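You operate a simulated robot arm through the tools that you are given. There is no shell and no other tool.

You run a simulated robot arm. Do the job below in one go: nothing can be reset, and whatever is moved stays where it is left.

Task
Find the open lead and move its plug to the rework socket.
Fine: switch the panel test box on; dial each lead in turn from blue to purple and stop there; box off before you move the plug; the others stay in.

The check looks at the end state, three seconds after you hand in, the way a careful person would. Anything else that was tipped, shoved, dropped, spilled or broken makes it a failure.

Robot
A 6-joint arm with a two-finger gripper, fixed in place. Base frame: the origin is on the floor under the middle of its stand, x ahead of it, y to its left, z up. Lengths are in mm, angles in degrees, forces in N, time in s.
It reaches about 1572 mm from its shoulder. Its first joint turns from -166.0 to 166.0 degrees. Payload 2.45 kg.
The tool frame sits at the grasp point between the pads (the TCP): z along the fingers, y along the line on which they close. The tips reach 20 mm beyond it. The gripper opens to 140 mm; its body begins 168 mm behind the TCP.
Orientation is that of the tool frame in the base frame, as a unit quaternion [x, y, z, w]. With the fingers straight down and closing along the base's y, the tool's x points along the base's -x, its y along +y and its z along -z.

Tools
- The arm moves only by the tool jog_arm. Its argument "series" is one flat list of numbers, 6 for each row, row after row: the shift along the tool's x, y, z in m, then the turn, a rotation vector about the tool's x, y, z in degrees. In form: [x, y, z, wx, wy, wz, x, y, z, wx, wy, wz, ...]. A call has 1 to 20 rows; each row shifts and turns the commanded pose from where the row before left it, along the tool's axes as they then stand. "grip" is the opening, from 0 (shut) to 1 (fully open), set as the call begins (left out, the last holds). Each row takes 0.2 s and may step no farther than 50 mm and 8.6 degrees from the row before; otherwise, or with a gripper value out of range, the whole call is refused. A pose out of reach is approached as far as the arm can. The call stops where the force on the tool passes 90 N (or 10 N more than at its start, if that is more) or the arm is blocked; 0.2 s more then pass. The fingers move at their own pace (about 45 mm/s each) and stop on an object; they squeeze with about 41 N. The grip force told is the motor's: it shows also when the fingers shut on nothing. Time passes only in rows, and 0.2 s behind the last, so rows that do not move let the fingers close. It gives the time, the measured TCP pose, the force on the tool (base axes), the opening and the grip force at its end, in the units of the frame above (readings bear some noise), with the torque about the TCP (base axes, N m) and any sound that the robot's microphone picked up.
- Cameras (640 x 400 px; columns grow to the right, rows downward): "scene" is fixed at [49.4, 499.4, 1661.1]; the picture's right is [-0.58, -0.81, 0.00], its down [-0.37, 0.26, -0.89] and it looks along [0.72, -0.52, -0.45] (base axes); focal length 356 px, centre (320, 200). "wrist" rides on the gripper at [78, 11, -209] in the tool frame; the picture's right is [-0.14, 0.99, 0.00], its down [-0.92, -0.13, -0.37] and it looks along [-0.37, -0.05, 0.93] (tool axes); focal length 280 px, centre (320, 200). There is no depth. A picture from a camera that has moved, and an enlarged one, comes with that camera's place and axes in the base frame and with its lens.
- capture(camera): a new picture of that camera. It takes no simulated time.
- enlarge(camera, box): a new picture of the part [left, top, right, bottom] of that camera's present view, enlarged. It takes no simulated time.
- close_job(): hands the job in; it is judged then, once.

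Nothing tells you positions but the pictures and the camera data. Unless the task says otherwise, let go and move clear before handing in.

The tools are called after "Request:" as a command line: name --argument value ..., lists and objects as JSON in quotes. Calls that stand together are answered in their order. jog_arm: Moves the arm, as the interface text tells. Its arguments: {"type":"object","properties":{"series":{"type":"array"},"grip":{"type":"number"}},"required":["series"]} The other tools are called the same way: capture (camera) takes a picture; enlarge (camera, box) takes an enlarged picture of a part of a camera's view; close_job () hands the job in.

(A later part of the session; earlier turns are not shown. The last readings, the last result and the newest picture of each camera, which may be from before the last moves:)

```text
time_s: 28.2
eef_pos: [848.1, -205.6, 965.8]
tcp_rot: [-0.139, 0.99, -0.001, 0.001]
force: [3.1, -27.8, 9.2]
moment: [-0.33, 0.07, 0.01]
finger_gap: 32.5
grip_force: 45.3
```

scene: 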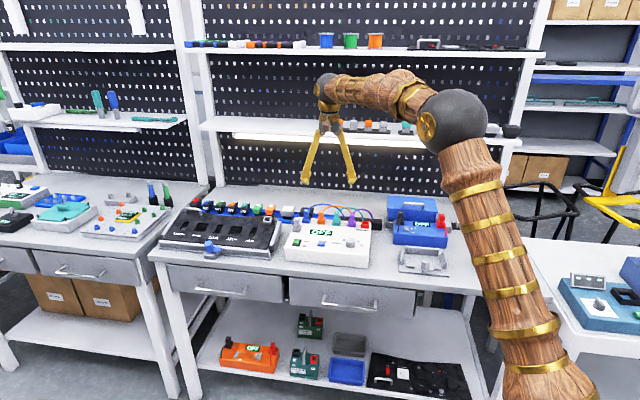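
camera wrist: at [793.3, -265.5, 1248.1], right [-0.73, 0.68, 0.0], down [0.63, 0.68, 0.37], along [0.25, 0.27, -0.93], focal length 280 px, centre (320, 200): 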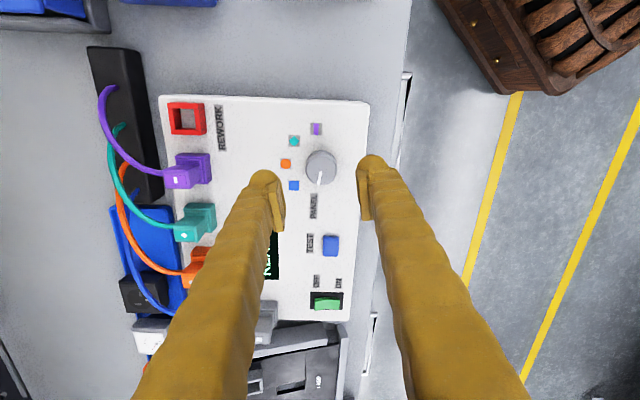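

Request:
jog_arm --series '[0, -0.001, 0, 0, 0, 0, 0, 0, 0, 0, 0, 0]'

Request:
jog_arm --series '[0, 0, 0, 0, 0, 0]'

```text
time_s: 28.8
eef_pos: [848.6, -206.1, 965.8]
tcp_rot: [-0.139, 0.99, 0.001, 0.001]
force: [-8.4, -10.5, 15.0]
moment: [-0.09, 0.2, 0.02]
finger_gap: 32.6
grip_force: 44.4
```

```text
time_s: 29.2
eef_pos: [848.1, -206.5, 964.5]
tcp_rot: [-0.139, 0.99, 0.0, 0.001]
force: [-12.2, -3.9, 15.6]
moment: [-0.06, 0.24, 0.02]
finger_gap: 32.9
grip_force: 45.5
```

Request:
jog_arm --series '[0.0008, -0.0002, -0.0007, 0, 0, 0, 0, 0, 0, 0, 0, 0]'

Request:
enlarge --camera "scene" --box '[280, 195, 390, 265]'

```text
time_s: 29.8
eef_pos: [848.3, -206.5, 965.2]
tcp_rot: [-0.139, 0.99, 0.0, 0.0]
force: [9.7, 7.5, -9.0]
moment: [0.11, -0.35, -0.05]
finger_gap: 32.4
grip_force: 45.4
```

```text
5.71 times, centred on (335, 230) of scene
camera zoom: at [49.4, 499.4, 1661.1], right [-0.58, -0.81, 0.0], down [-0.37, 0.26, -0.89], along [0.72, -0.52, -0.45], focal length 2035 px, centre (234, 29)
```

zoom: 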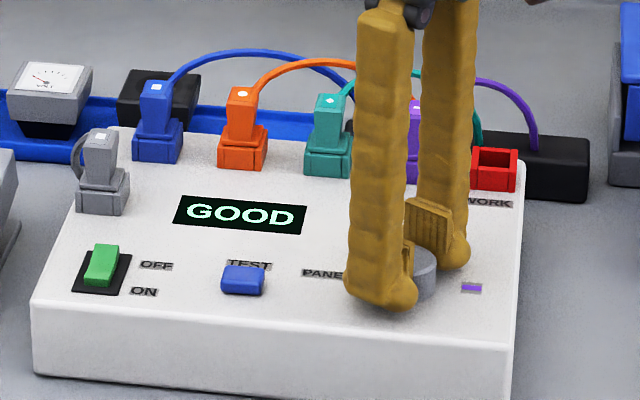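

Side load is now only about 10 N. On to orange.

Request:
jog_arm --series '[-0.0003, 0, 0.0002, 0, 0, 0, 0, 0, 0, 0, 0, 6.5, 0, 0, 0, 0, 0, 6.5, 0, 0, 0, 0, 0, 6.5, 0, 0, 0, 0, 0, 6.5, 0, 0, 0, 0, 0, 6.5, 0, 0, 0, 0, 0, 6.5, 0, 0, 0, 0, 0, 0, 0, 0, 0, 0, 0, 0]'

Request:
enlarge --camera "wrist" --box '[220, 100, 420, 240]'

Request:
enlarge --camera "scene" --box '[280, 195, 390, 265]'

```text
time_s: 31.8
eef_pos: [848.5, -207.0, 965.2]
tcp_rot: [0.2, 0.98, 0.0, 0.001]
force: [5.5, -4.0, -14.8]
moment: [-0.04, -0.11, -0.01]
finger_gap: 32.5
grip_force: 45.2
```

```text
2.86 times, centred on (320, 170) of wrist
camera zoom: at [780.4, -165.7, 1173.3], right [0.51, 0.86, 0.0], down [0.8, -0.48, 0.37], along [0.32, -0.19, -0.93], focal length 801 px, centre (320, 286)
```

zoom: 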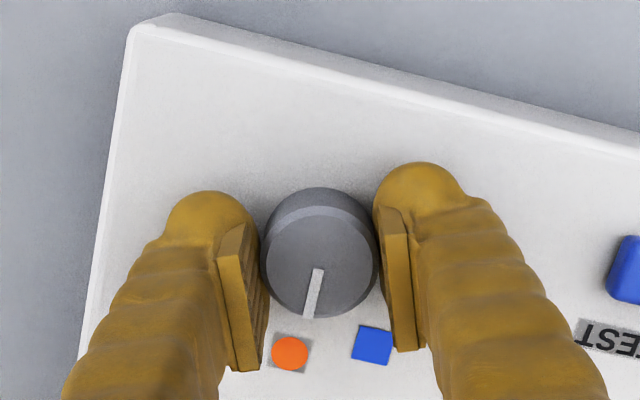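

```text
5.71 times, centred on (335, 230) of scene
camera zoom: at [49.4, 499.4, 1661.1], right [-0.58, -0.81, 0.0], down [-0.37, 0.26, -0.89], along [0.72, -0.52, -0.45], focal length 2035 px, centre (234, 29)
```

zoom: 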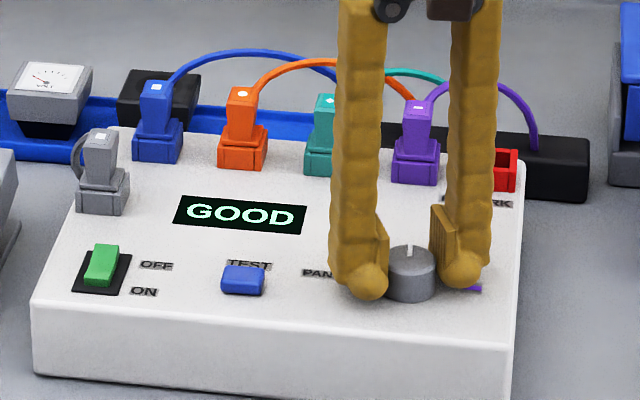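

Orange reads GOOD. On to teal.

Request:
jog_arm --series '[0, 0, 0.0003, 0, 0, 0, 0, 0, 0, 0, 0, 6.5, 0, 0, 0, 0, 0, 6.5, 0, 0, 0, 0, 0, 6.5, 0, 0, 0, 0, 0, 6.5, 0, 0, 0, 0, 0, 6.5, 0, 0, 0, 0, 0, 6.5, 0, 0, 0, 0, 0, 0, 0, 0, 0, 0, 0, 0]'

Request:
enlarge --camera "wrist" --box '[220, 100, 420, 240]'

Request:
enlarge --camera "scene" --box '[280, 195, 390, 265]'

```text
time_s: 33.8
eef_pos: [846.8, -207.4, 965.4]
tcp_rot: [0.515, 0.857, 0.0, 0.001]
force: [-22.3, -27.2, -10.5]
moment: [-0.19, 0.2, -0.02]
finger_gap: 32.8
grip_force: 44.8
```

```text
2.86 times, centred on (320, 170) of wrist
camera zoom: at [820.7, -132.5, 1173.6], right [0.94, 0.34, 0.0], down [0.32, -0.87, 0.37], along [0.13, -0.35, -0.93], focal length 801 px, centre (320, 286)
```

zoom: 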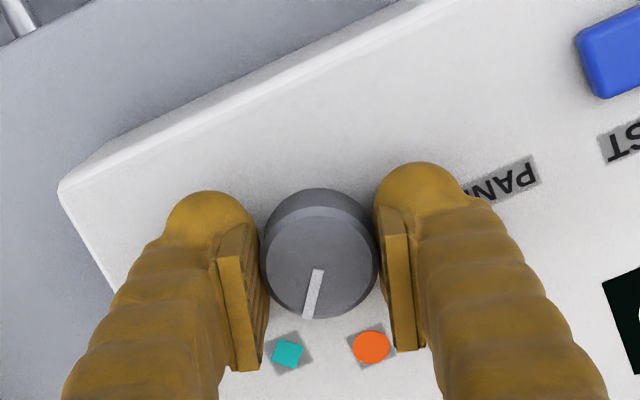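

```text
5.71 times, centred on (335, 230) of scene
camera zoom: at [49.4, 499.4, 1661.1], right [-0.58, -0.81, 0.0], down [-0.37, 0.26, -0.89], along [0.72, -0.52, -0.45], focal length 2035 px, centre (234, 29)
```

zoom: 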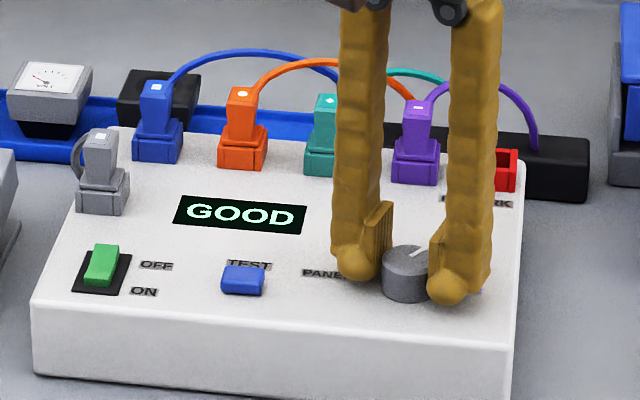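

Teal reads GOOD. I'll ease the side load and go on to purple.

Request:
jog_arm --series '[-0.0003, -0.001, 0.0003, 0, 0, 0, 0, 0, 0, 0, 0, 0, 0, 0, 0, 0, 0, 6.5, 0, 0, 0, 0, 0, 6.5, 0, 0, 0, 0, 0, 6.5, 0, 0, 0, 0, 0, 6.5, 0, 0, 0, 0, 0, 6.5, 0, 0, 0, 0, 0, 6.5, 0, 0, 0, 0, 0, 0, 0, 0, 0, 0, 0, 0]'

Request:
enlarge --camera "wrist" --box '[220, 100, 420, 240]'

Request:
enlarge --camera "scene" --box '[280, 195, 390, 265]'

```text
time_s: 36.0
eef_pos: [847.4, -207.7, 965.2]
tcp_rot: [0.771, 0.636, 0.001, 0.001]
force: [-17.0, 8.8, 0.0]
moment: [0.23, 0.16, 0.0]
finger_gap: 32.7
grip_force: 45.2
```

```text
2.86 times, centred on (320, 170) of wrist
camera zoom: at [872.5, -132.2, 1173.7], right [0.95, -0.32, 0.0], down [-0.3, -0.88, 0.37], along [-0.12, -0.35, -0.93], focal length 801 px, centre (320, 286)
```

zoom: 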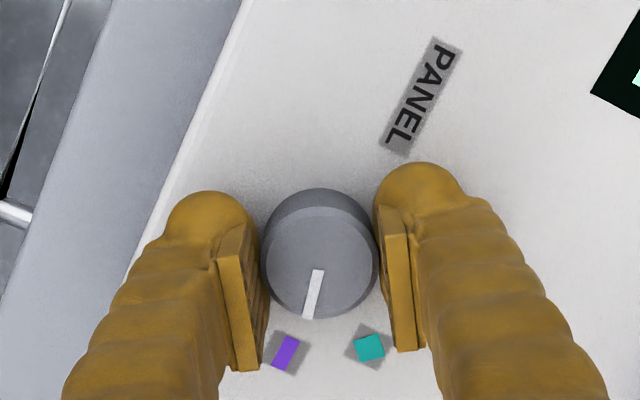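

```text
5.71 times, centred on (335, 230) of scene
camera zoom: at [49.4, 499.4, 1661.1], right [-0.58, -0.81, 0.0], down [-0.37, 0.26, -0.89], along [0.72, -0.52, -0.45], focal length 2035 px, centre (234, 29)
```

zoom: 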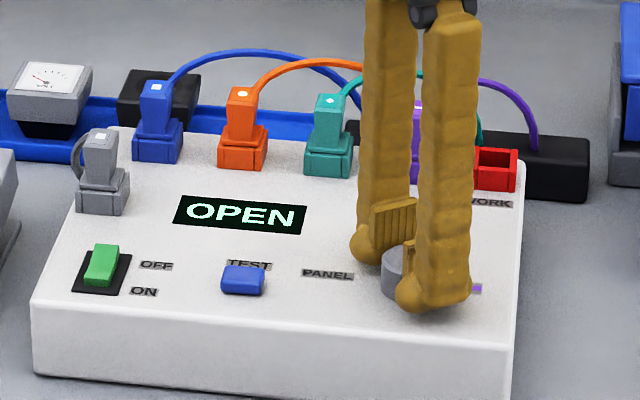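

Purple reads OPEN, so it is the faulty lead, and the dial stays there. I'll release the knob, lift away and square the tool up again to switch the box off.

Request:
jog_arm --series '[0, 0, 0, 0, 0, 0, 0, 0, 0, 0, 0, 0, 0, 0, 0, 0, 0, 0, 0, 0, -0.01, 0, 0, 0, 0, 0, -0.03, 0, 0, 0, 0, 0, -0.04, 0, 0, 0, 0, 0, 0, 0, 0, -8, 0, 0, 0, 0, 0, -8, 0, 0, 0, 0, 0, -8, 0, 0, 0, 0, 0, -8, 0, 0, 0, 0, 0, -8, 0, 0, 0, 0, 0, -8, 0, 0, 0, 0, 0, -8]' --grip 0.42

Request:
jog_arm --series '[0, 0, 0, 0, 0, 0, -0.00175, 0.0442, 0, 0, 0, 0, -0.00175, 0.0442, 0, 0, 0, 0, -0.00175, 0.0442, 0, 0, 0, 0, -0.00175, 0.0442, 0, 0, 0, 0, 0, 0, 0, 0, 0, 0]' --grip 0

Request:
enlarge --camera "scene" --box '[275, 190, 385, 260]'

Request:
capture --camera "wrist"

```text
time_s: 38.8
eef_pos: [847.5, -207.9, 1045.9]
tcp_rot: [0.382, 0.924, 0.001, 0.002]
force: [0.1, -0.2, 0.1]
moment: [0.01, 0.0, -0.02]
finger_gap: 58.8
grip_force: 0.0
```

```text
time_s: 40.2
eef_pos: [977.5, -86.7, 1045.7]
tcp_rot: [0.383, 0.924, 0.0, 0.001]
force: [-0.4, -0.7, 0.2]
moment: [0.01, -0.01, 0.0]
finger_gap: 0.0
grip_force: 29.0
```

```text
5.71 times, centred on (330, 225) of scene
camera zoom: at [49.4, 499.4, 1661.1], right [-0.58, -0.81, 0.0], down [-0.37, 0.26, -0.89], along [0.72, -0.52, -0.45], focal length 2035 px, centre (263, 57)
```

zoom: 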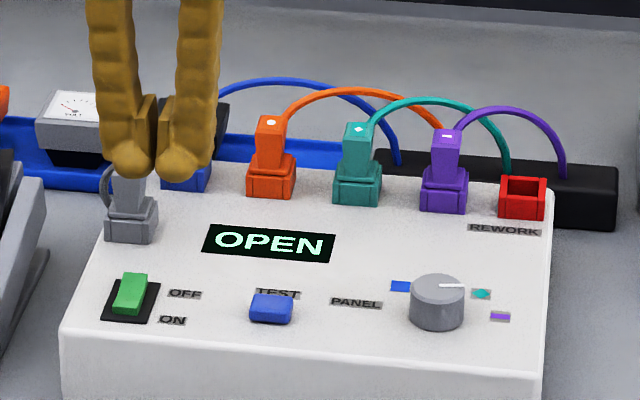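

```text
taken
camera wrist: at [929.5, -23.4, 1253.7], right [0.8, 0.6, 0.0], down [0.56, -0.74, 0.37], along [0.22, -0.29, -0.93], focal length 280 px, centre (320, 200)
```

wrist: 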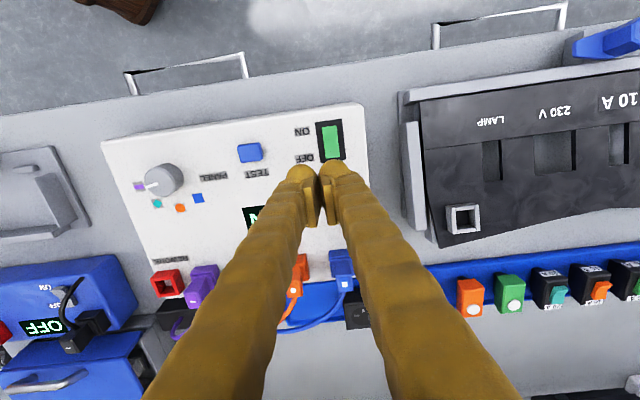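

The dial rests on purple and the display shows OPEN. The tips are behind the rocker's centre, over the OFF end, so I'll go down and press it.

Request:
jog_arm --series '[0, 0, 0.03, 0, 0, 0, 0, 0, 0.03, 0, 0, 0, 0, 0, 0.01, 0, 0, 0, 0, 0, 0.002, 0, 0, 0, 0, 0, 0.002, 0, 0, 0, 0, 0, 0.001, 0, 0, 0, 0, 0, 0, 0, 0, 0]'

Request:
enlarge --camera "scene" --box '[280, 215, 340, 255]'

```text
time_s: 41.8
eef_pos: [977.1, -87.6, 971.3]
tcp_rot: [0.382, 0.924, 0.0, 0.0]
force: [0.6, 0.4, 0.7]
moment: [0.0, -0.05, 0.03]
finger_gap: 0.3
grip_force: 29.4
```

```text
10.00 times, centred on (310, 235) of scene
camera zoom: at [49.4, 499.4, 1661.1], right [-0.58, -0.81, 0.0], down [-0.37, 0.26, -0.89], along [0.72, -0.52, -0.45], focal length 3561 px, centre (420, -150)
```

zoom: 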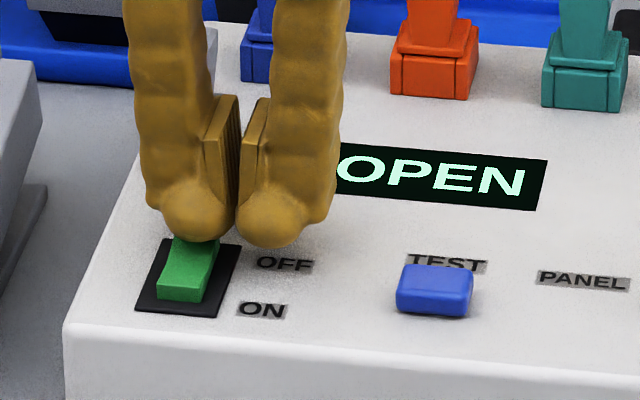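

Request:
jog_arm --series '[0, 0, 0.001, 0, 0, 0, 0, 0, 0.001, 0, 0, 0, 0, 0, 0.001, 0, 0, 0, 0, 0, 0, 0, 0, 0]'

Request:
enlarge --camera "scene" --box '[280, 215, 340, 255]'

```text
time_s: 42.8
eef_pos: [978.1, -86.9, 968.5]
tcp_rot: [0.384, 0.923, 0.001, 0.001]
force: [-1.6, 0.9, 13.0]
moment: [0.21, 0.07, 0.04]
finger_gap: 0.0
grip_force: 30.1
```

```text
10.00 times, centred on (310, 235) of scene
camera zoom: at [49.4, 499.4, 1661.1], right [-0.58, -0.81, 0.0], down [-0.37, 0.26, -0.89], along [0.72, -0.52, -0.45], focal length 3561 px, centre (420, -150)
```

zoom: 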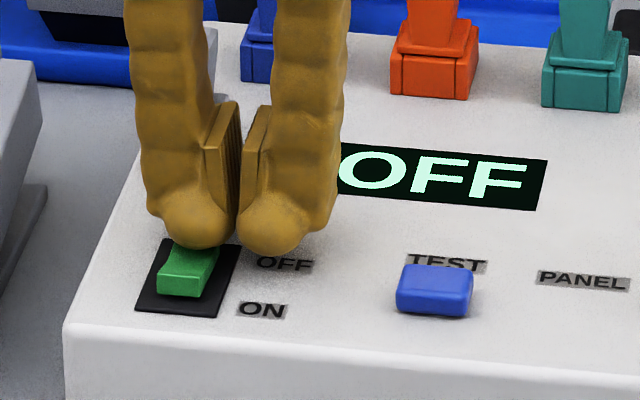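

The display reads OFF. I'll press to the end stop so it latches, then lift and confirm.

Request:
jog_arm --series '[0, 0, 0.001, 0, 0, 0, 0, 0, 0.001, 0, 0, 0, 0, 0, 0.0005, 0, 0, 0, 0, 0, 0, 0, 0, 0]'

Request:
jog_arm --series '[0, 0, -0.005, 0, 0, 0, 0, 0, -0.02, 0, 0, 0, 0, 0, -0.04, 0, 0, 0, 0, 0, -0.04, 0, 0, 0, 0, 0, -0.04, 0, 0, 0]'

Request:
enlarge --camera "scene" --box '[275, 190, 385, 260]'

```text
time_s: 43.8
eef_pos: [975.8, -87.7, 967.6]
tcp_rot: [0.382, 0.924, 0.001, 0.003]
force: [-0.4, 10.7, 58.8]
moment: [1.13, 0.12, 0.03]
finger_gap: 0.0
grip_force: 29.0
```

```text
time_s: 45.0
eef_pos: [978.3, -87.1, 1108.7]
tcp_rot: [0.382, 0.924, -0.001, 0.001]
force: [0.3, -0.6, -0.1]
moment: [0.01, 0.02, 0.01]
finger_gap: 0.2
grip_force: 29.1
```

```text
5.71 times, centred on (330, 225) of scene
camera zoom: at [49.4, 499.4, 1661.1], right [-0.58, -0.81, 0.0], down [-0.37, 0.26, -0.89], along [0.72, -0.52, -0.45], focal length 2035 px, centre (263, 57)
```

zoom: 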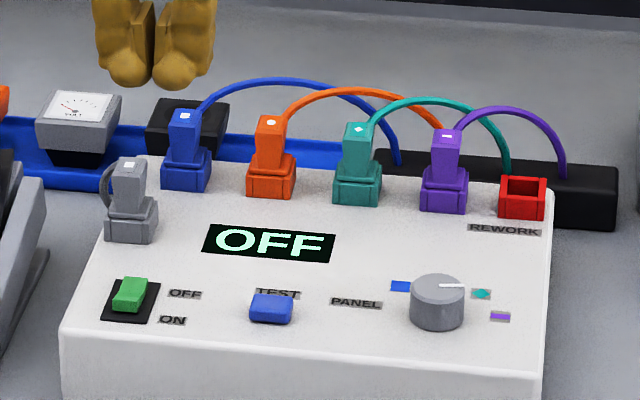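

The box is off and latched. Now for the purple plug: I'll position the wrist camera for a close look at the plugs, cables and the rework socket.

Request:
jog_arm --series '[-0.0292, -0.0242, 0.0076, 0, 0, 0, -0.0292, -0.0242, 0.0076, 0, 0, 0, -0.0292, -0.0242, 0.0076, 0, 0, 0, -0.0292, -0.0242, 0.0076, 0, 0, 0, -0.0292, -0.0242, 0.0076, 0, 0, 0, 0, 0, 0, 0, 0, 0]'

Request:
enlarge --camera "wrist" --box '[120, 100, 320, 240]'

Request:
capture --camera "wrist"

Request:
enlarge --camera "scene" --box '[320, 195, 385, 240]'

```text
time_s: 46.4
eef_pos: [996.6, -278.1, 1071.6]
tcp_rot: [0.382, 0.924, 0.0, 0.001]
force: [0.5, -0.3, 0.0]
moment: [0.02, 0.02, -0.02]
finger_gap: 0.1
grip_force: 29.5
```

```text
2.86 times, centred on (220, 170) of wrist
camera zoom: at [948.3, -213.3, 1279.7], right [0.8, 0.6, 0.0], down [0.56, -0.74, 0.37], along [0.22, -0.29, -0.93], focal length 801 px, centre (606, 286)
```

zoom: 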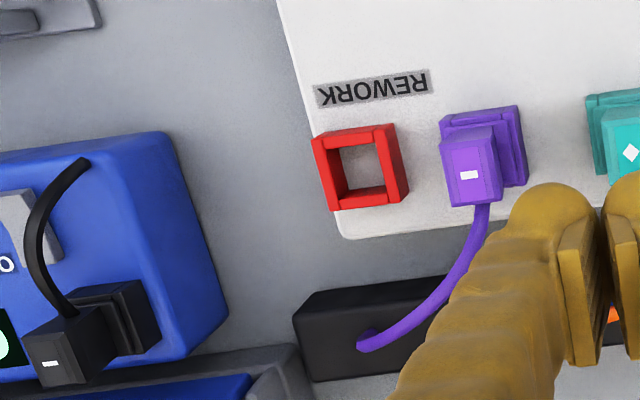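

```text
taken
camera wrist: at [948.3, -213.3, 1279.7], right [0.8, 0.6, 0.0], down [0.56, -0.74, 0.37], along [0.22, -0.29, -0.93], focal length 280 px, centre (320, 200)
```

wrist: 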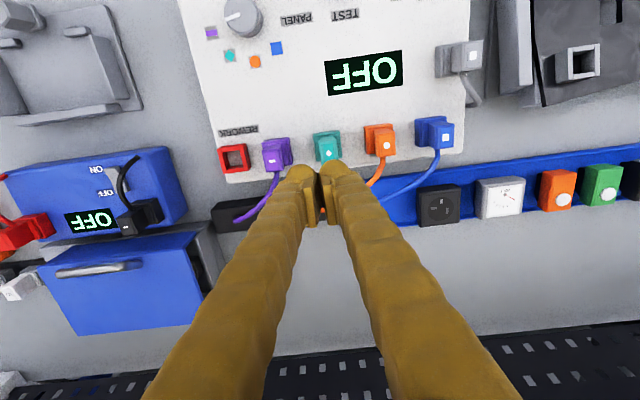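

```text
8.89 times, centred on (352, 218) of scene
camera zoom: at [49.4, 499.4, 1661.1], right [-0.58, -0.81, 0.0], down [-0.37, 0.26, -0.89], along [0.72, -0.52, -0.45], focal length 3165 px, centre (31, 44)
```

zoom: 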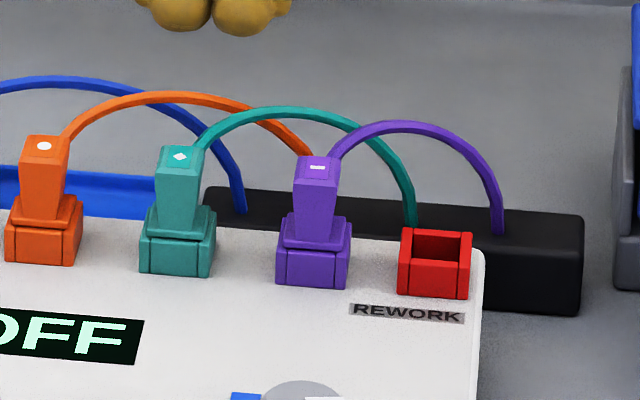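

Request:
enlarge --camera "wrist" --box '[220, 125, 350, 215]'

Request:
enlarge --camera "scene" --box '[330, 205, 370, 230]'

```text
4.44 times, centred on (285, 170) of wrist
camera zoom: at [948.3, -213.3, 1279.7], right [0.8, 0.6, 0.0], down [0.56, -0.74, 0.37], along [0.22, -0.29, -0.93], focal length 1246 px, centre (476, 333)
```

zoom: 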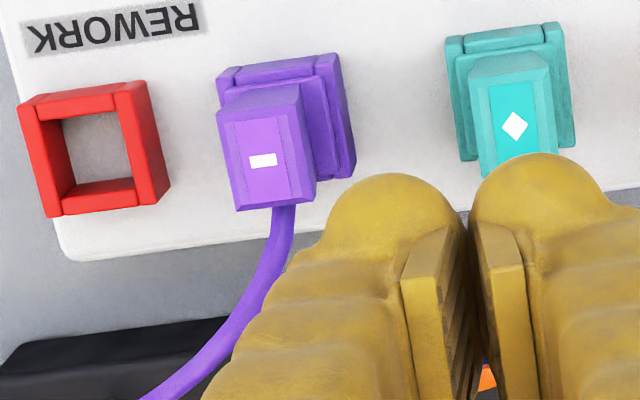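

```text
16.00 times, centred on (350, 218) of scene
camera zoom: at [49.4, 499.4, 1661.1], right [-0.58, -0.81, 0.0], down [-0.37, 0.26, -0.89], along [0.72, -0.52, -0.45], focal length 5697 px, centre (-160, -80)
```

zoom: 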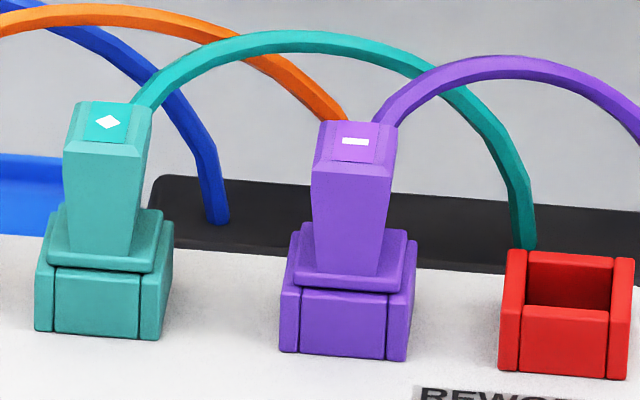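

Request:
enlarge --camera "wrist" --box '[222, 130, 262, 175]'

Request:
enlarge --camera "wrist" --box '[258, 130, 298, 175]'

Request:
enlarge --camera "scene" --box '[346, 210, 372, 230]'

```text
8.89 times, centred on (242, 152) of wrist
camera zoom: at [948.3, -213.3, 1279.7], right [0.8, 0.6, 0.0], down [0.56, -0.74, 0.37], along [0.22, -0.29, -0.93], focal length 2492 px, centre (1013, 622)
```

zoom: 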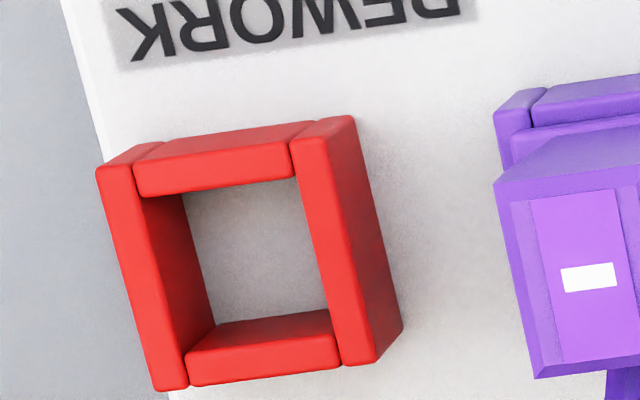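

```text
8.89 times, centred on (278, 152) of wrist
camera zoom: at [948.3, -213.3, 1279.7], right [0.8, 0.6, 0.0], down [0.56, -0.74, 0.37], along [0.22, -0.29, -0.93], focal length 2492 px, centre (693, 622)
```

zoom: 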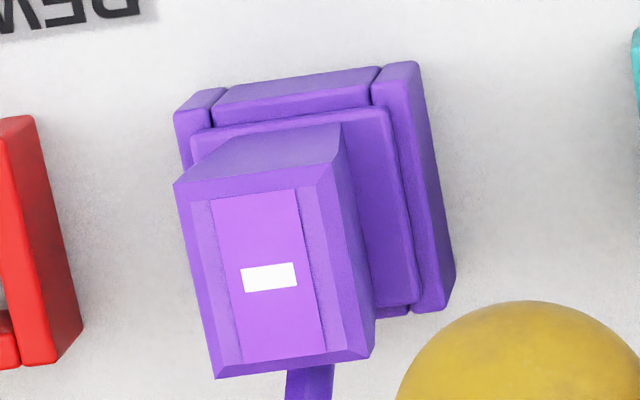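

```text
16.00 times, centred on (359, 220) of scene
camera zoom: at [49.4, 499.4, 1661.1], right [-0.58, -0.81, 0.0], down [-0.37, 0.26, -0.89], along [0.72, -0.52, -0.45], focal length 5697 px, centre (-304, -120)
```

zoom: 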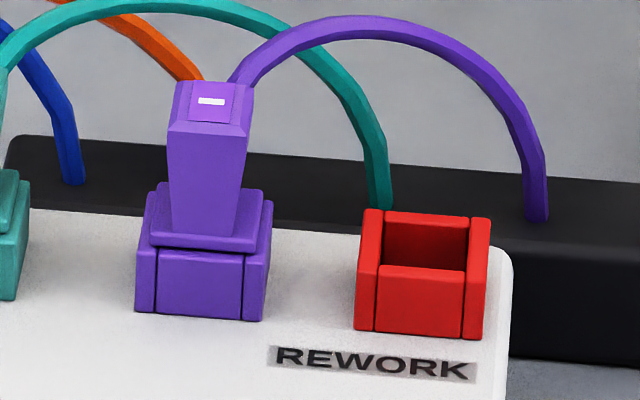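

The purple plug body is centred near L=460.8, B=886, about 19 mm wide at a top near z=993. The rework socket is about 52.8 mm to bench-right with the same orientation. I'll open to about 28 mm and line up above the plug.

Request:
jog_arm --series '[0.0067, -0.024, 0, 0, 0, 0, 0.0067, -0.024, 0, 0, 0, 0, 0, 0, 0.01, 0, 0, 0, 0, 0, 0.01, 0, 0, 0, 0, 0, 0, 0, 0, 0]' --grip 0.2

Request:
enlarge --camera "wrist" --box '[230, 110, 410, 230]'

Request:
enlarge --camera "scene" --box '[320, 180, 385, 230]'

```text
time_s: 47.6
eef_pos: [952.3, -301.5, 1052.2]
tcp_rot: [0.383, 0.924, 0.0, 0.001]
force: [-0.2, 0.4, -0.1]
moment: [0.01, 0.01, -0.01]
finger_gap: 27.8
grip_force: 0.1
```

```text
3.33 times, centred on (320, 170) of wrist
camera zoom: at [904.4, -238.0, 1260.3], right [0.8, 0.6, 0.0], down [0.56, -0.74, 0.37], along [0.22, -0.29, -0.93], focal length 935 px, centre (320, 300)
```

zoom: 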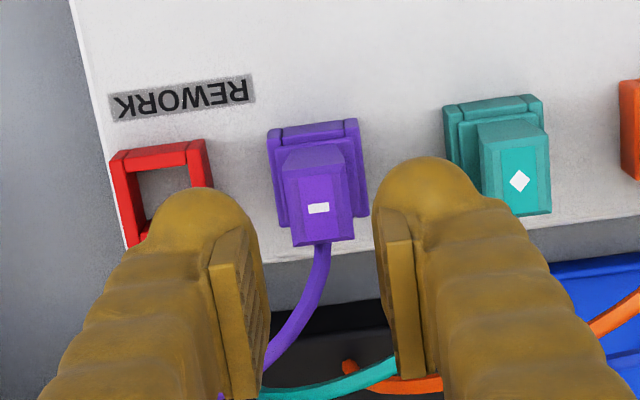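

```text
8.00 times, centred on (352, 205) of scene
camera zoom: at [49.4, 499.4, 1661.1], right [-0.58, -0.81, 0.0], down [-0.37, 0.26, -0.89], along [0.72, -0.52, -0.45], focal length 2848 px, centre (60, 160)
```

zoom: 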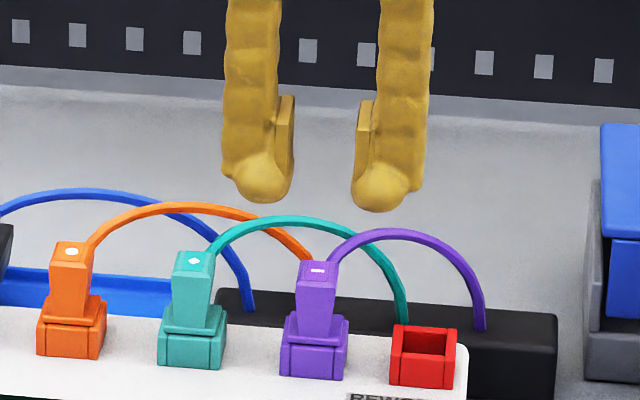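

The plug marker is within about 0.6 mm of the TCP line. I'll descend until the tips are just at the plug-top level and check clearance to the teal plug.

Request:
jog_arm --series '[0, -0.0005, 0.015, 0, 0, 0, 0, 0, 0.015, 0, 0, 0, 0, 0, 0.01, 0, 0, 0, 0, 0, 0, 0, 0, 0]'

Request:
enlarge --camera "wrist" --box '[230, 110, 410, 230]'

Request:
enlarge --camera "scene" --box '[320, 190, 385, 235]'

```text
time_s: 48.6
eef_pos: [951.4, -301.4, 1012.7]
tcp_rot: [0.383, 0.924, 0.001, 0.001]
force: [0.0, -0.2, -0.2]
moment: [-0.01, 0.03, 0.01]
finger_gap: 28.2
grip_force: 0.2
```

```text
3.33 times, centred on (320, 170) of wrist
camera zoom: at [903.9, -238.3, 1220.5], right [0.8, 0.6, 0.0], down [0.56, -0.74, 0.37], along [0.22, -0.29, -0.93], focal length 935 px, centre (320, 300)
```

zoom: 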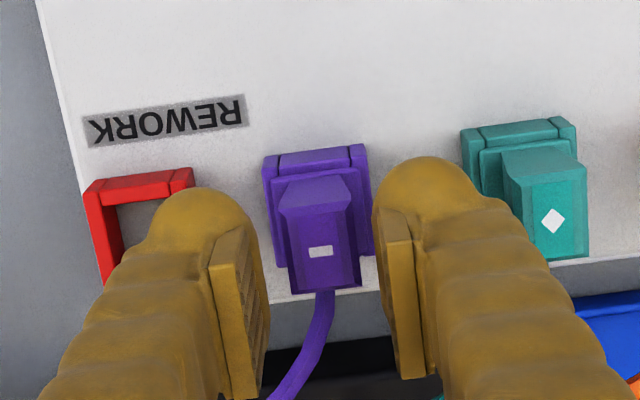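

```text
8.89 times, centred on (352, 212) of scene
camera zoom: at [49.4, 499.4, 1661.1], right [-0.58, -0.81, 0.0], down [-0.37, 0.26, -0.89], along [0.72, -0.52, -0.45], focal length 3165 px, centre (31, 89)
```

zoom: 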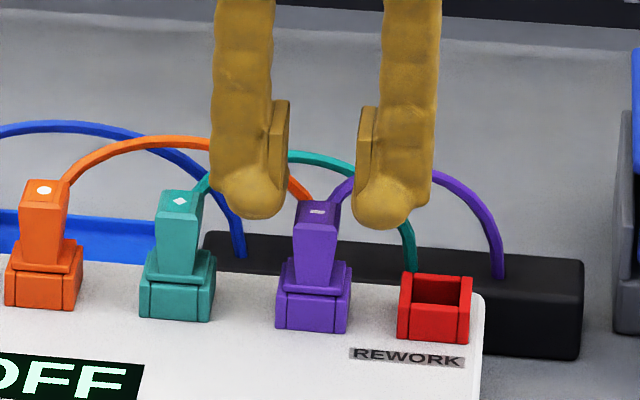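

Lined up squarely, with roughly equal gaps on both sides. I'll go down to grip depth, with the tips a few mm above the plug's flange.

Request:
jog_arm --series '[0, 0, 0.008, 0, 0, 0, 0, 0, 0.008, 0, 0, 0, 0, 0, 0.005, 0, 0, 0, 0, 0, 0.003, 0, 0, 0, 0, 0, 0, 0, 0, 0]'

Request:
enlarge --camera "wrist" --box '[230, 110, 410, 230]'

Request:
enlarge --camera "scene" --box '[325, 195, 380, 235]'

```text
time_s: 49.8
eef_pos: [951.2, -301.4, 988.7]
tcp_rot: [0.383, 0.924, 0.0, 0.002]
force: [0.0, 0.8, -0.3]
moment: [0.04, -0.02, 0.0]
finger_gap: 28.1
grip_force: 0.1
```

```text
3.33 times, centred on (320, 170) of wrist
camera zoom: at [903.7, -238.2, 1196.6], right [0.8, 0.6, 0.0], down [0.56, -0.74, 0.37], along [0.22, -0.29, -0.93], focal length 935 px, centre (320, 300)
```

zoom: 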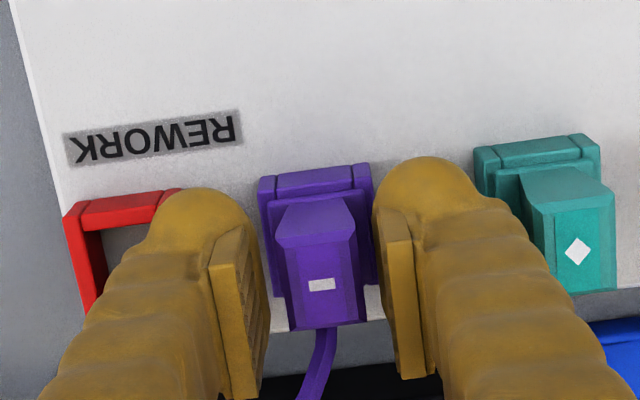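

```text
10.00 times, centred on (352, 215) of scene
camera zoom: at [49.4, 499.4, 1661.1], right [-0.58, -0.81, 0.0], down [-0.37, 0.26, -0.89], along [0.72, -0.52, -0.45], focal length 3561 px, centre (-5, 50)
```

zoom: 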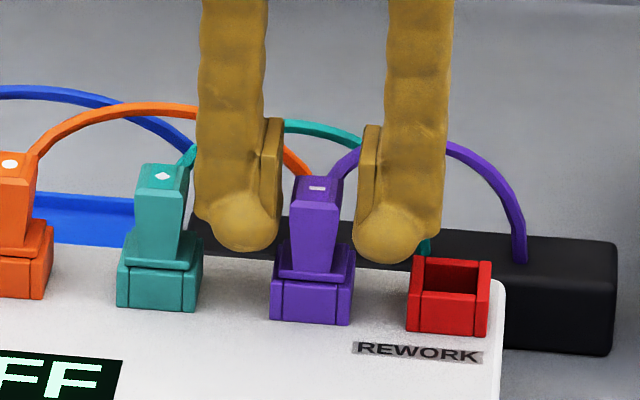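

No contact and clear of both neighbours. Closing on the plug.

Request:
jog_arm --series '[0, 0, 0, 0, 0, 0, 0, 0, 0, 0, 0, 0, 0, 0, 0, 0, 0, 0, 0, 0, 0, 0, 0, 0]' --grip 0

Request:
enlarge --camera "scene" --box '[325, 195, 380, 235]'

```text
time_s: 50.8
eef_pos: [951.4, -301.6, 988.0]
tcp_rot: [0.382, 0.924, 0.001, 0.001]
force: [4.6, 5.2, -1.9]
moment: [0.08, -0.09, 0.02]
finger_gap: 16.2
grip_force: 41.4
```

```text
10.00 times, centred on (352, 215) of scene
camera zoom: at [49.4, 499.4, 1661.1], right [-0.58, -0.81, 0.0], down [-0.37, 0.26, -0.89], along [0.72, -0.52, -0.45], focal length 3561 px, centre (-5, 50)
```

zoom: 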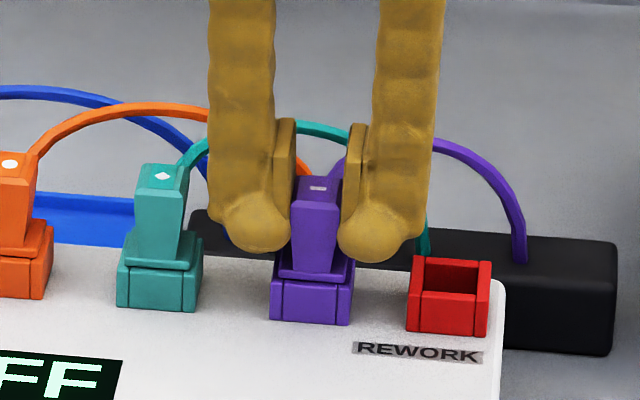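

Firm on the plug at 16.2 mm with little side load. Pulling straight up slowly.

Request:
jog_arm --series '[0, 0.0002, -0.002, 0, 0, 0, 0, 0, -0.002, 0, 0, 0, 0, 0, -0.002, 0, 0, 0, 0, 0, -0.002, 0, 0, 0, 0, 0, 0, 0, 0, 0]'

Request:
enlarge --camera "scene" --box '[325, 195, 380, 235]'

```text
time_s: 52.0
eef_pos: [952.0, -300.4, 996.9]
tcp_rot: [0.383, 0.924, 0.001, 0.001]
force: [0.0, 0.0, -0.3]
moment: [0.03, -0.03, -0.01]
finger_gap: 15.9
grip_force: 40.8
```

```text
10.00 times, centred on (352, 215) of scene
camera zoom: at [49.4, 499.4, 1661.1], right [-0.58, -0.81, 0.0], down [-0.37, 0.26, -0.89], along [0.72, -0.52, -0.45], focal length 3561 px, centre (-5, 50)
```

zoom: 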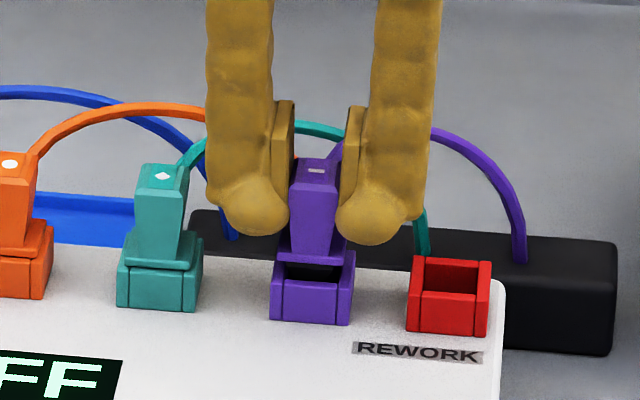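

It is coming out cleanly. I'll lift it clear of the socket.

Request:
jog_arm --series '[0, 0, -0.005, 0, 0, 0, 0, 0, -0.006, 0, 0, 0, 0, 0, -0.008, 0, 0, 0, 0, 0, -0.008, 0, 0, 0, 0, 0, 0, 0, 0, 0]'

Request:
enlarge --camera "scene" --box '[325, 190, 380, 235]'

Request:
enlarge --camera "wrist" --box '[220, 110, 420, 250]'

```text
time_s: 53.2
eef_pos: [950.9, -301.6, 1022.7]
tcp_rot: [0.383, 0.924, 0.0, 0.001]
force: [-0.2, -0.2, -0.6]
moment: [0.0, 0.03, -0.01]
finger_gap: 16.6
grip_force: 41.1
```

```text
8.89 times, centred on (352, 212) of scene
camera zoom: at [49.4, 499.4, 1661.1], right [-0.58, -0.81, 0.0], down [-0.37, 0.26, -0.89], along [0.72, -0.52, -0.45], focal length 3165 px, centre (31, 89)
```

zoom: 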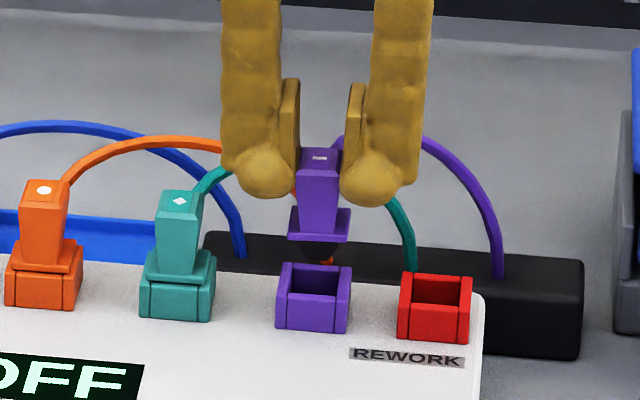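

```text
2.86 times, centred on (320, 180) of wrist
camera zoom: at [904.1, -237.8, 1231.3], right [0.8, 0.6, 0.0], down [0.56, -0.74, 0.37], along [0.22, -0.29, -0.93], focal length 801 px, centre (320, 257)
```

zoom: 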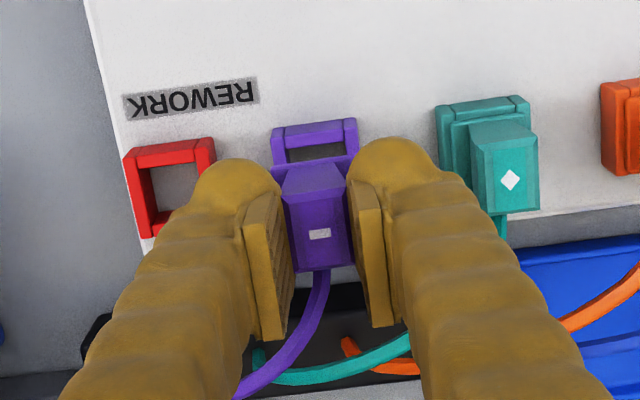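

The plug is free and held square. I'll measure the offset between the two empty sockets more precisely before moving across.

Request:
enlarge --camera "scene" --box '[346, 212, 372, 230]'

Request:
enlarge --camera "wrist" --box '[245, 140, 315, 195]'

```text
16.00 times, centred on (359, 221) of scene
camera zoom: at [49.4, 499.4, 1661.1], right [-0.58, -0.81, 0.0], down [-0.37, 0.26, -0.89], along [0.72, -0.52, -0.45], focal length 5697 px, centre (-304, -136)
```

zoom: 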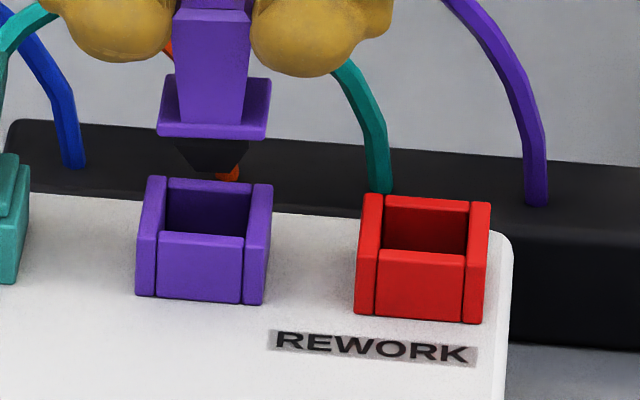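

```text
7.27 times, centred on (280, 168) of wrist
camera zoom: at [904.1, -237.8, 1231.3], right [0.8, 0.6, 0.0], down [0.56, -0.74, 0.37], along [0.22, -0.29, -0.93], focal length 2039 px, centre (611, 436)
```

zoom: 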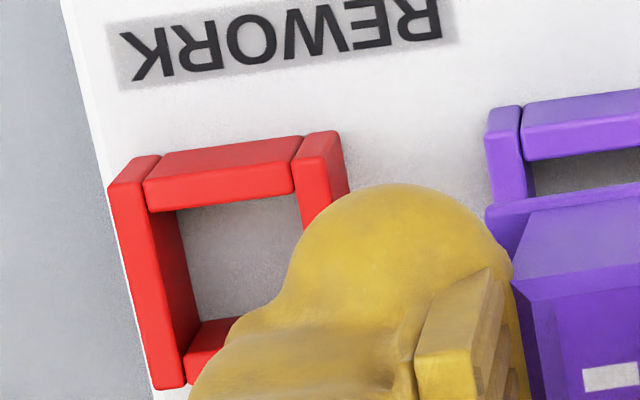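

Both views give a 53.0 mm offset straight along bench-right, with nothing front to back. Carrying the plug across at this height.

Request:
jog_arm --series '[0, -0.01325, 0, 0, 0, 0, 0, -0.01325, 0, 0, 0, 0, 0, -0.01325, 0, 0, 0, 0, 0, -0.01325, 0, 0, 0, 0, 0, 0, 0, 0, 0, 0]'

Request:
enlarge --camera "scene" --box '[335, 195, 385, 232]'

Request:
enlarge --camera "wrist" --box '[220, 110, 420, 250]'

```text
time_s: 54.4
eef_pos: [913.0, -339.0, 1024.7]
tcp_rot: [0.383, 0.924, 0.001, 0.002]
force: [0.7, -0.3, -0.6]
moment: [-0.05, 0.01, -0.01]
finger_gap: 17.0
grip_force: 41.5
```

```text
10.81 times, centred on (360, 214) of scene
camera zoom: at [49.4, 499.4, 1661.1], right [-0.58, -0.81, 0.0], down [-0.37, 0.26, -0.89], along [0.72, -0.52, -0.45], focal length 3849 px, centre (-112, 54)
```

zoom: 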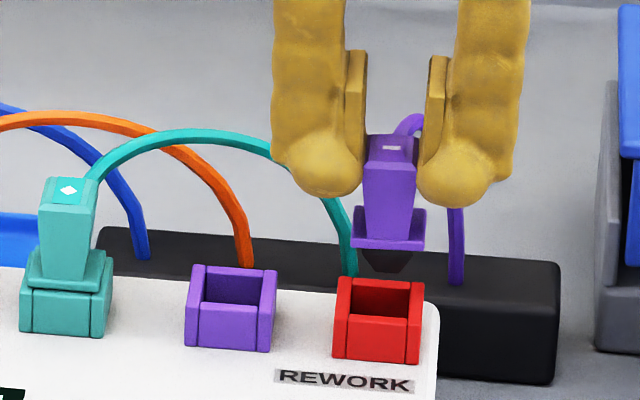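

```text
2.86 times, centred on (320, 180) of wrist
camera zoom: at [866.1, -275.7, 1232.2], right [0.8, 0.6, 0.0], down [0.56, -0.74, 0.37], along [0.22, -0.29, -0.93], focal length 801 px, centre (320, 257)
```

zoom: 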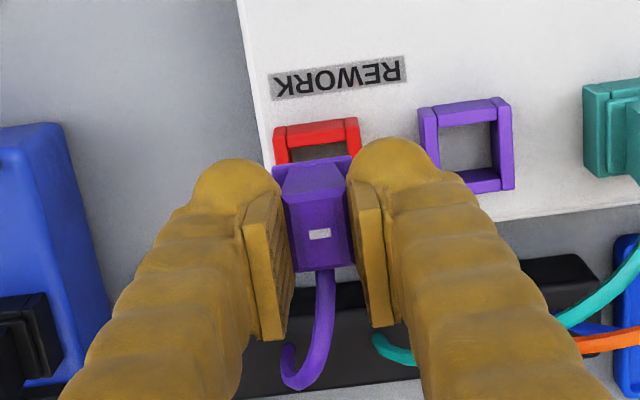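

Request:
enlarge --camera "wrist" --box '[300, 140, 370, 195]'

Request:
enlarge --camera "wrist" --box '[245, 140, 315, 195]'

Request:
enlarge --camera "scene" --box '[350, 205, 376, 230]'

```text
7.27 times, centred on (335, 168) of wrist
camera zoom: at [866.1, -275.7, 1232.2], right [0.8, 0.6, 0.0], down [0.56, -0.74, 0.37], along [0.22, -0.29, -0.93], focal length 2039 px, centre (211, 436)
```

zoom: 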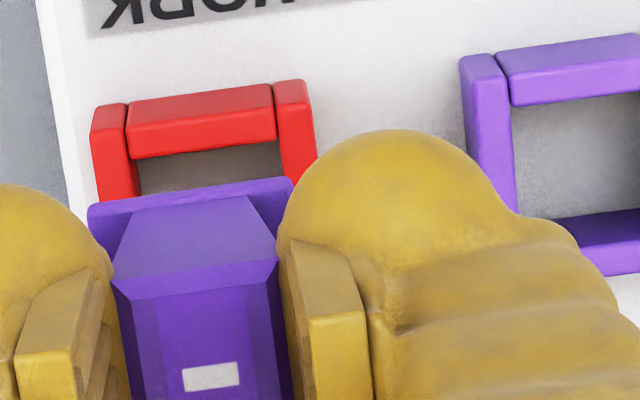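

```text
7.27 times, centred on (280, 168) of wrist
camera zoom: at [866.1, -275.7, 1232.2], right [0.8, 0.6, 0.0], down [0.56, -0.74, 0.37], along [0.22, -0.29, -0.93], focal length 2039 px, centre (611, 436)
```

zoom: 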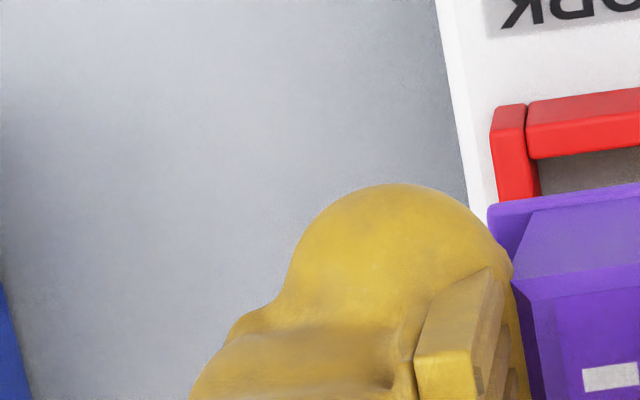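

```text
16.00 times, centred on (363, 218) of scene
camera zoom: at [49.4, 499.4, 1661.1], right [-0.58, -0.81, 0.0], down [-0.37, 0.26, -0.89], along [0.72, -0.52, -0.45], focal length 5697 px, centre (-368, -80)
```

zoom: 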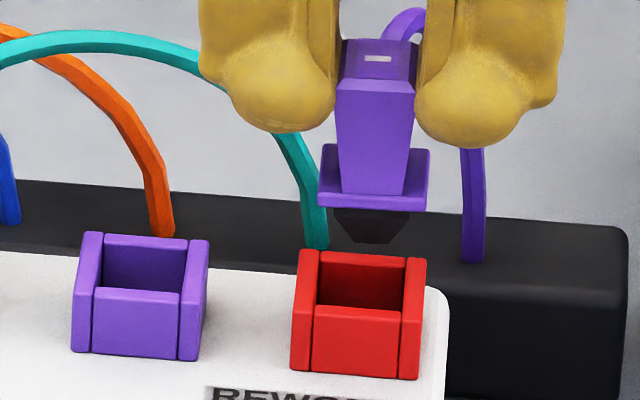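

Both views show I'm about 0.8 mm too far right. I'll correct that and start down.

Request:
jog_arm --series '[0, 0.0008, 0.005, 0, 0, 0, 0, 0, 0.006, 0, 0, 0, 0, 0, 0.006, 0, 0, 0, 0, 0, 0.003, 0, 0, 0, 0, 0, 0, 0, 0, 0]'

Request:
enlarge --camera "scene" --box '[350, 205, 376, 230]'

Request:
enlarge --camera "wrist" --box '[280, 140, 360, 205]'

```text
time_s: 55.6
eef_pos: [914.2, -338.8, 1003.0]
tcp_rot: [0.383, 0.924, 0.0, 0.001]
force: [0.2, 0.8, -0.2]
moment: [-0.01, -0.01, -0.02]
finger_gap: 16.9
grip_force: 41.1
```

```text
16.00 times, centred on (363, 218) of scene
camera zoom: at [49.4, 499.4, 1661.1], right [-0.58, -0.81, 0.0], down [-0.37, 0.26, -0.89], along [0.72, -0.52, -0.45], focal length 5697 px, centre (-368, -80)
```

zoom: 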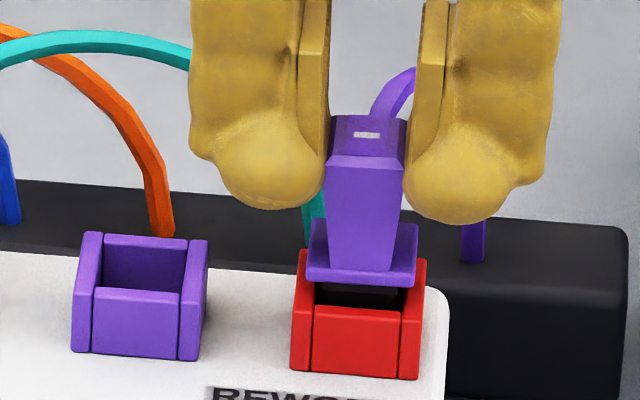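

```text
6.15 times, centred on (320, 172) of wrist
camera zoom: at [867.1, -274.7, 1211.3], right [0.8, 0.6, 0.0], down [0.56, -0.74, 0.37], along [0.22, -0.29, -0.93], focal length 1726 px, centre (320, 369)
```

zoom: 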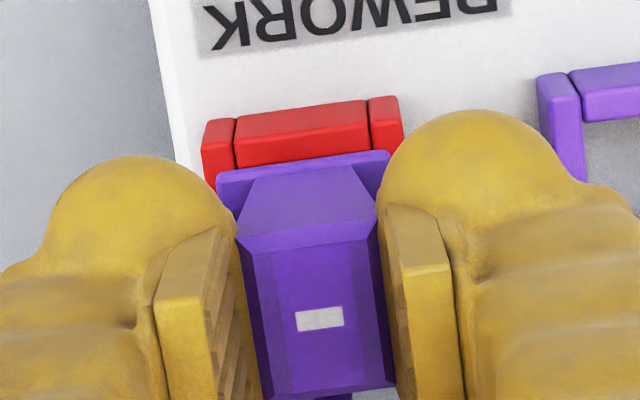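

In the wrist view the flange and socket centres now coincide within about 0.3 mm. I'll lower the plug in slowly.

Request:
jog_arm --series '[0, 0, 0.002, 0, 0, 0, 0, 0, 0.002, 0, 0, 0, 0, 0, 0.002, 0, 0, 0, 0, 0, 0.001, 0, 0, 0, 0, 0, 0, 0, 0, 0]'

Request:
enlarge --camera "scene" --box '[350, 205, 376, 230]'

Request:
enlarge --camera "wrist" --box '[280, 140, 360, 205]'

```text
time_s: 56.8
eef_pos: [914.9, -338.4, 997.0]
tcp_rot: [0.382, 0.924, 0.0, 0.002]
force: [-7.6, 0.0, 26.0]
moment: [0.18, 0.22, 0.03]
finger_gap: 17.0
grip_force: 41.1
```

```text
16.00 times, centred on (363, 218) of scene
camera zoom: at [49.4, 499.4, 1661.1], right [-0.58, -0.81, 0.0], down [-0.37, 0.26, -0.89], along [0.72, -0.52, -0.45], focal length 5697 px, centre (-368, -80)
```

zoom: 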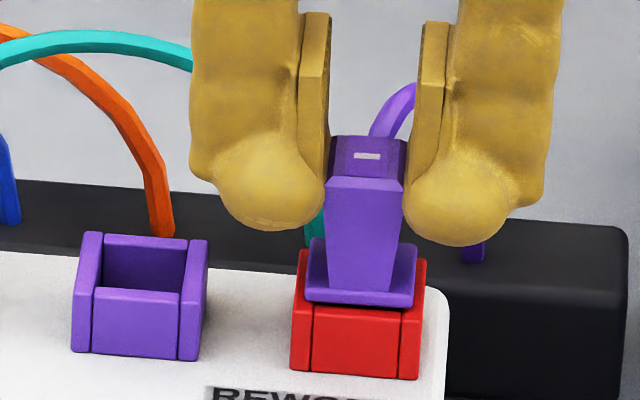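

```text
6.15 times, centred on (320, 172) of wrist
camera zoom: at [866.6, -274.8, 1205.3], right [0.8, 0.6, 0.0], down [0.56, -0.74, 0.37], along [0.23, -0.29, -0.93], focal length 1726 px, centre (320, 369)
```

zoom: 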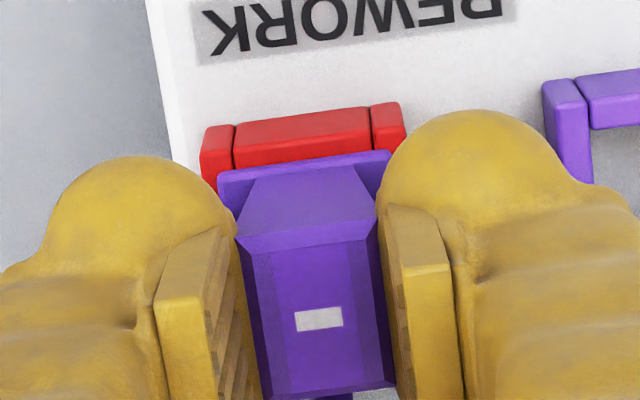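

First contact, with the socket nudging the plug slightly to the right and forward. I'll follow that by half a millimetre and re-read the force.

Request:
jog_arm --series '[0.0002, -0.0005, 0, 0, 0, 0, 0, 0, 0, 0, 0, 0]'

Request:
jog_arm --series '[0, 0, 0, 0, 0, 0]'

```text
time_s: 57.4
eef_pos: [913.7, -337.7, 997.7]
tcp_rot: [0.383, 0.924, -0.001, 0.002]
force: [0.0, 0.8, 32.8]
moment: [0.07, 0.06, 0.02]
finger_gap: 17.0
grip_force: 41.0
```

```text
time_s: 57.8
eef_pos: [913.3, -339.9, 997.5]
tcp_rot: [0.382, 0.924, 0.0, 0.002]
force: [2.9, 0.4, 32.3]
moment: [-0.04, -0.11, 0.02]
finger_gap: 17.0
grip_force: 41.0
```

Request:
jog_arm --series '[0, 0, 0.001, 0, 0, 0, 0, 0, 0, 0, 0, 0]'

Request:
enlarge --camera "scene" --box '[350, 205, 376, 230]'

```text
time_s: 58.4
eef_pos: [913.0, -338.4, 995.1]
tcp_rot: [0.383, 0.924, 0.0, 0.001]
force: [4.7, -0.9, 31.2]
moment: [-0.04, -0.13, -0.03]
finger_gap: 17.1
grip_force: 40.6
```

```text
16.00 times, centred on (363, 218) of scene
camera zoom: at [49.4, 499.4, 1661.1], right [-0.58, -0.81, 0.0], down [-0.37, 0.26, -0.89], along [0.72, -0.52, -0.45], focal length 5697 px, centre (-368, -80)
```

zoom: 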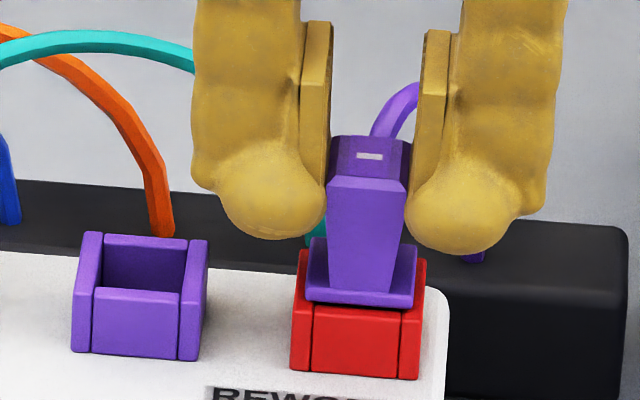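

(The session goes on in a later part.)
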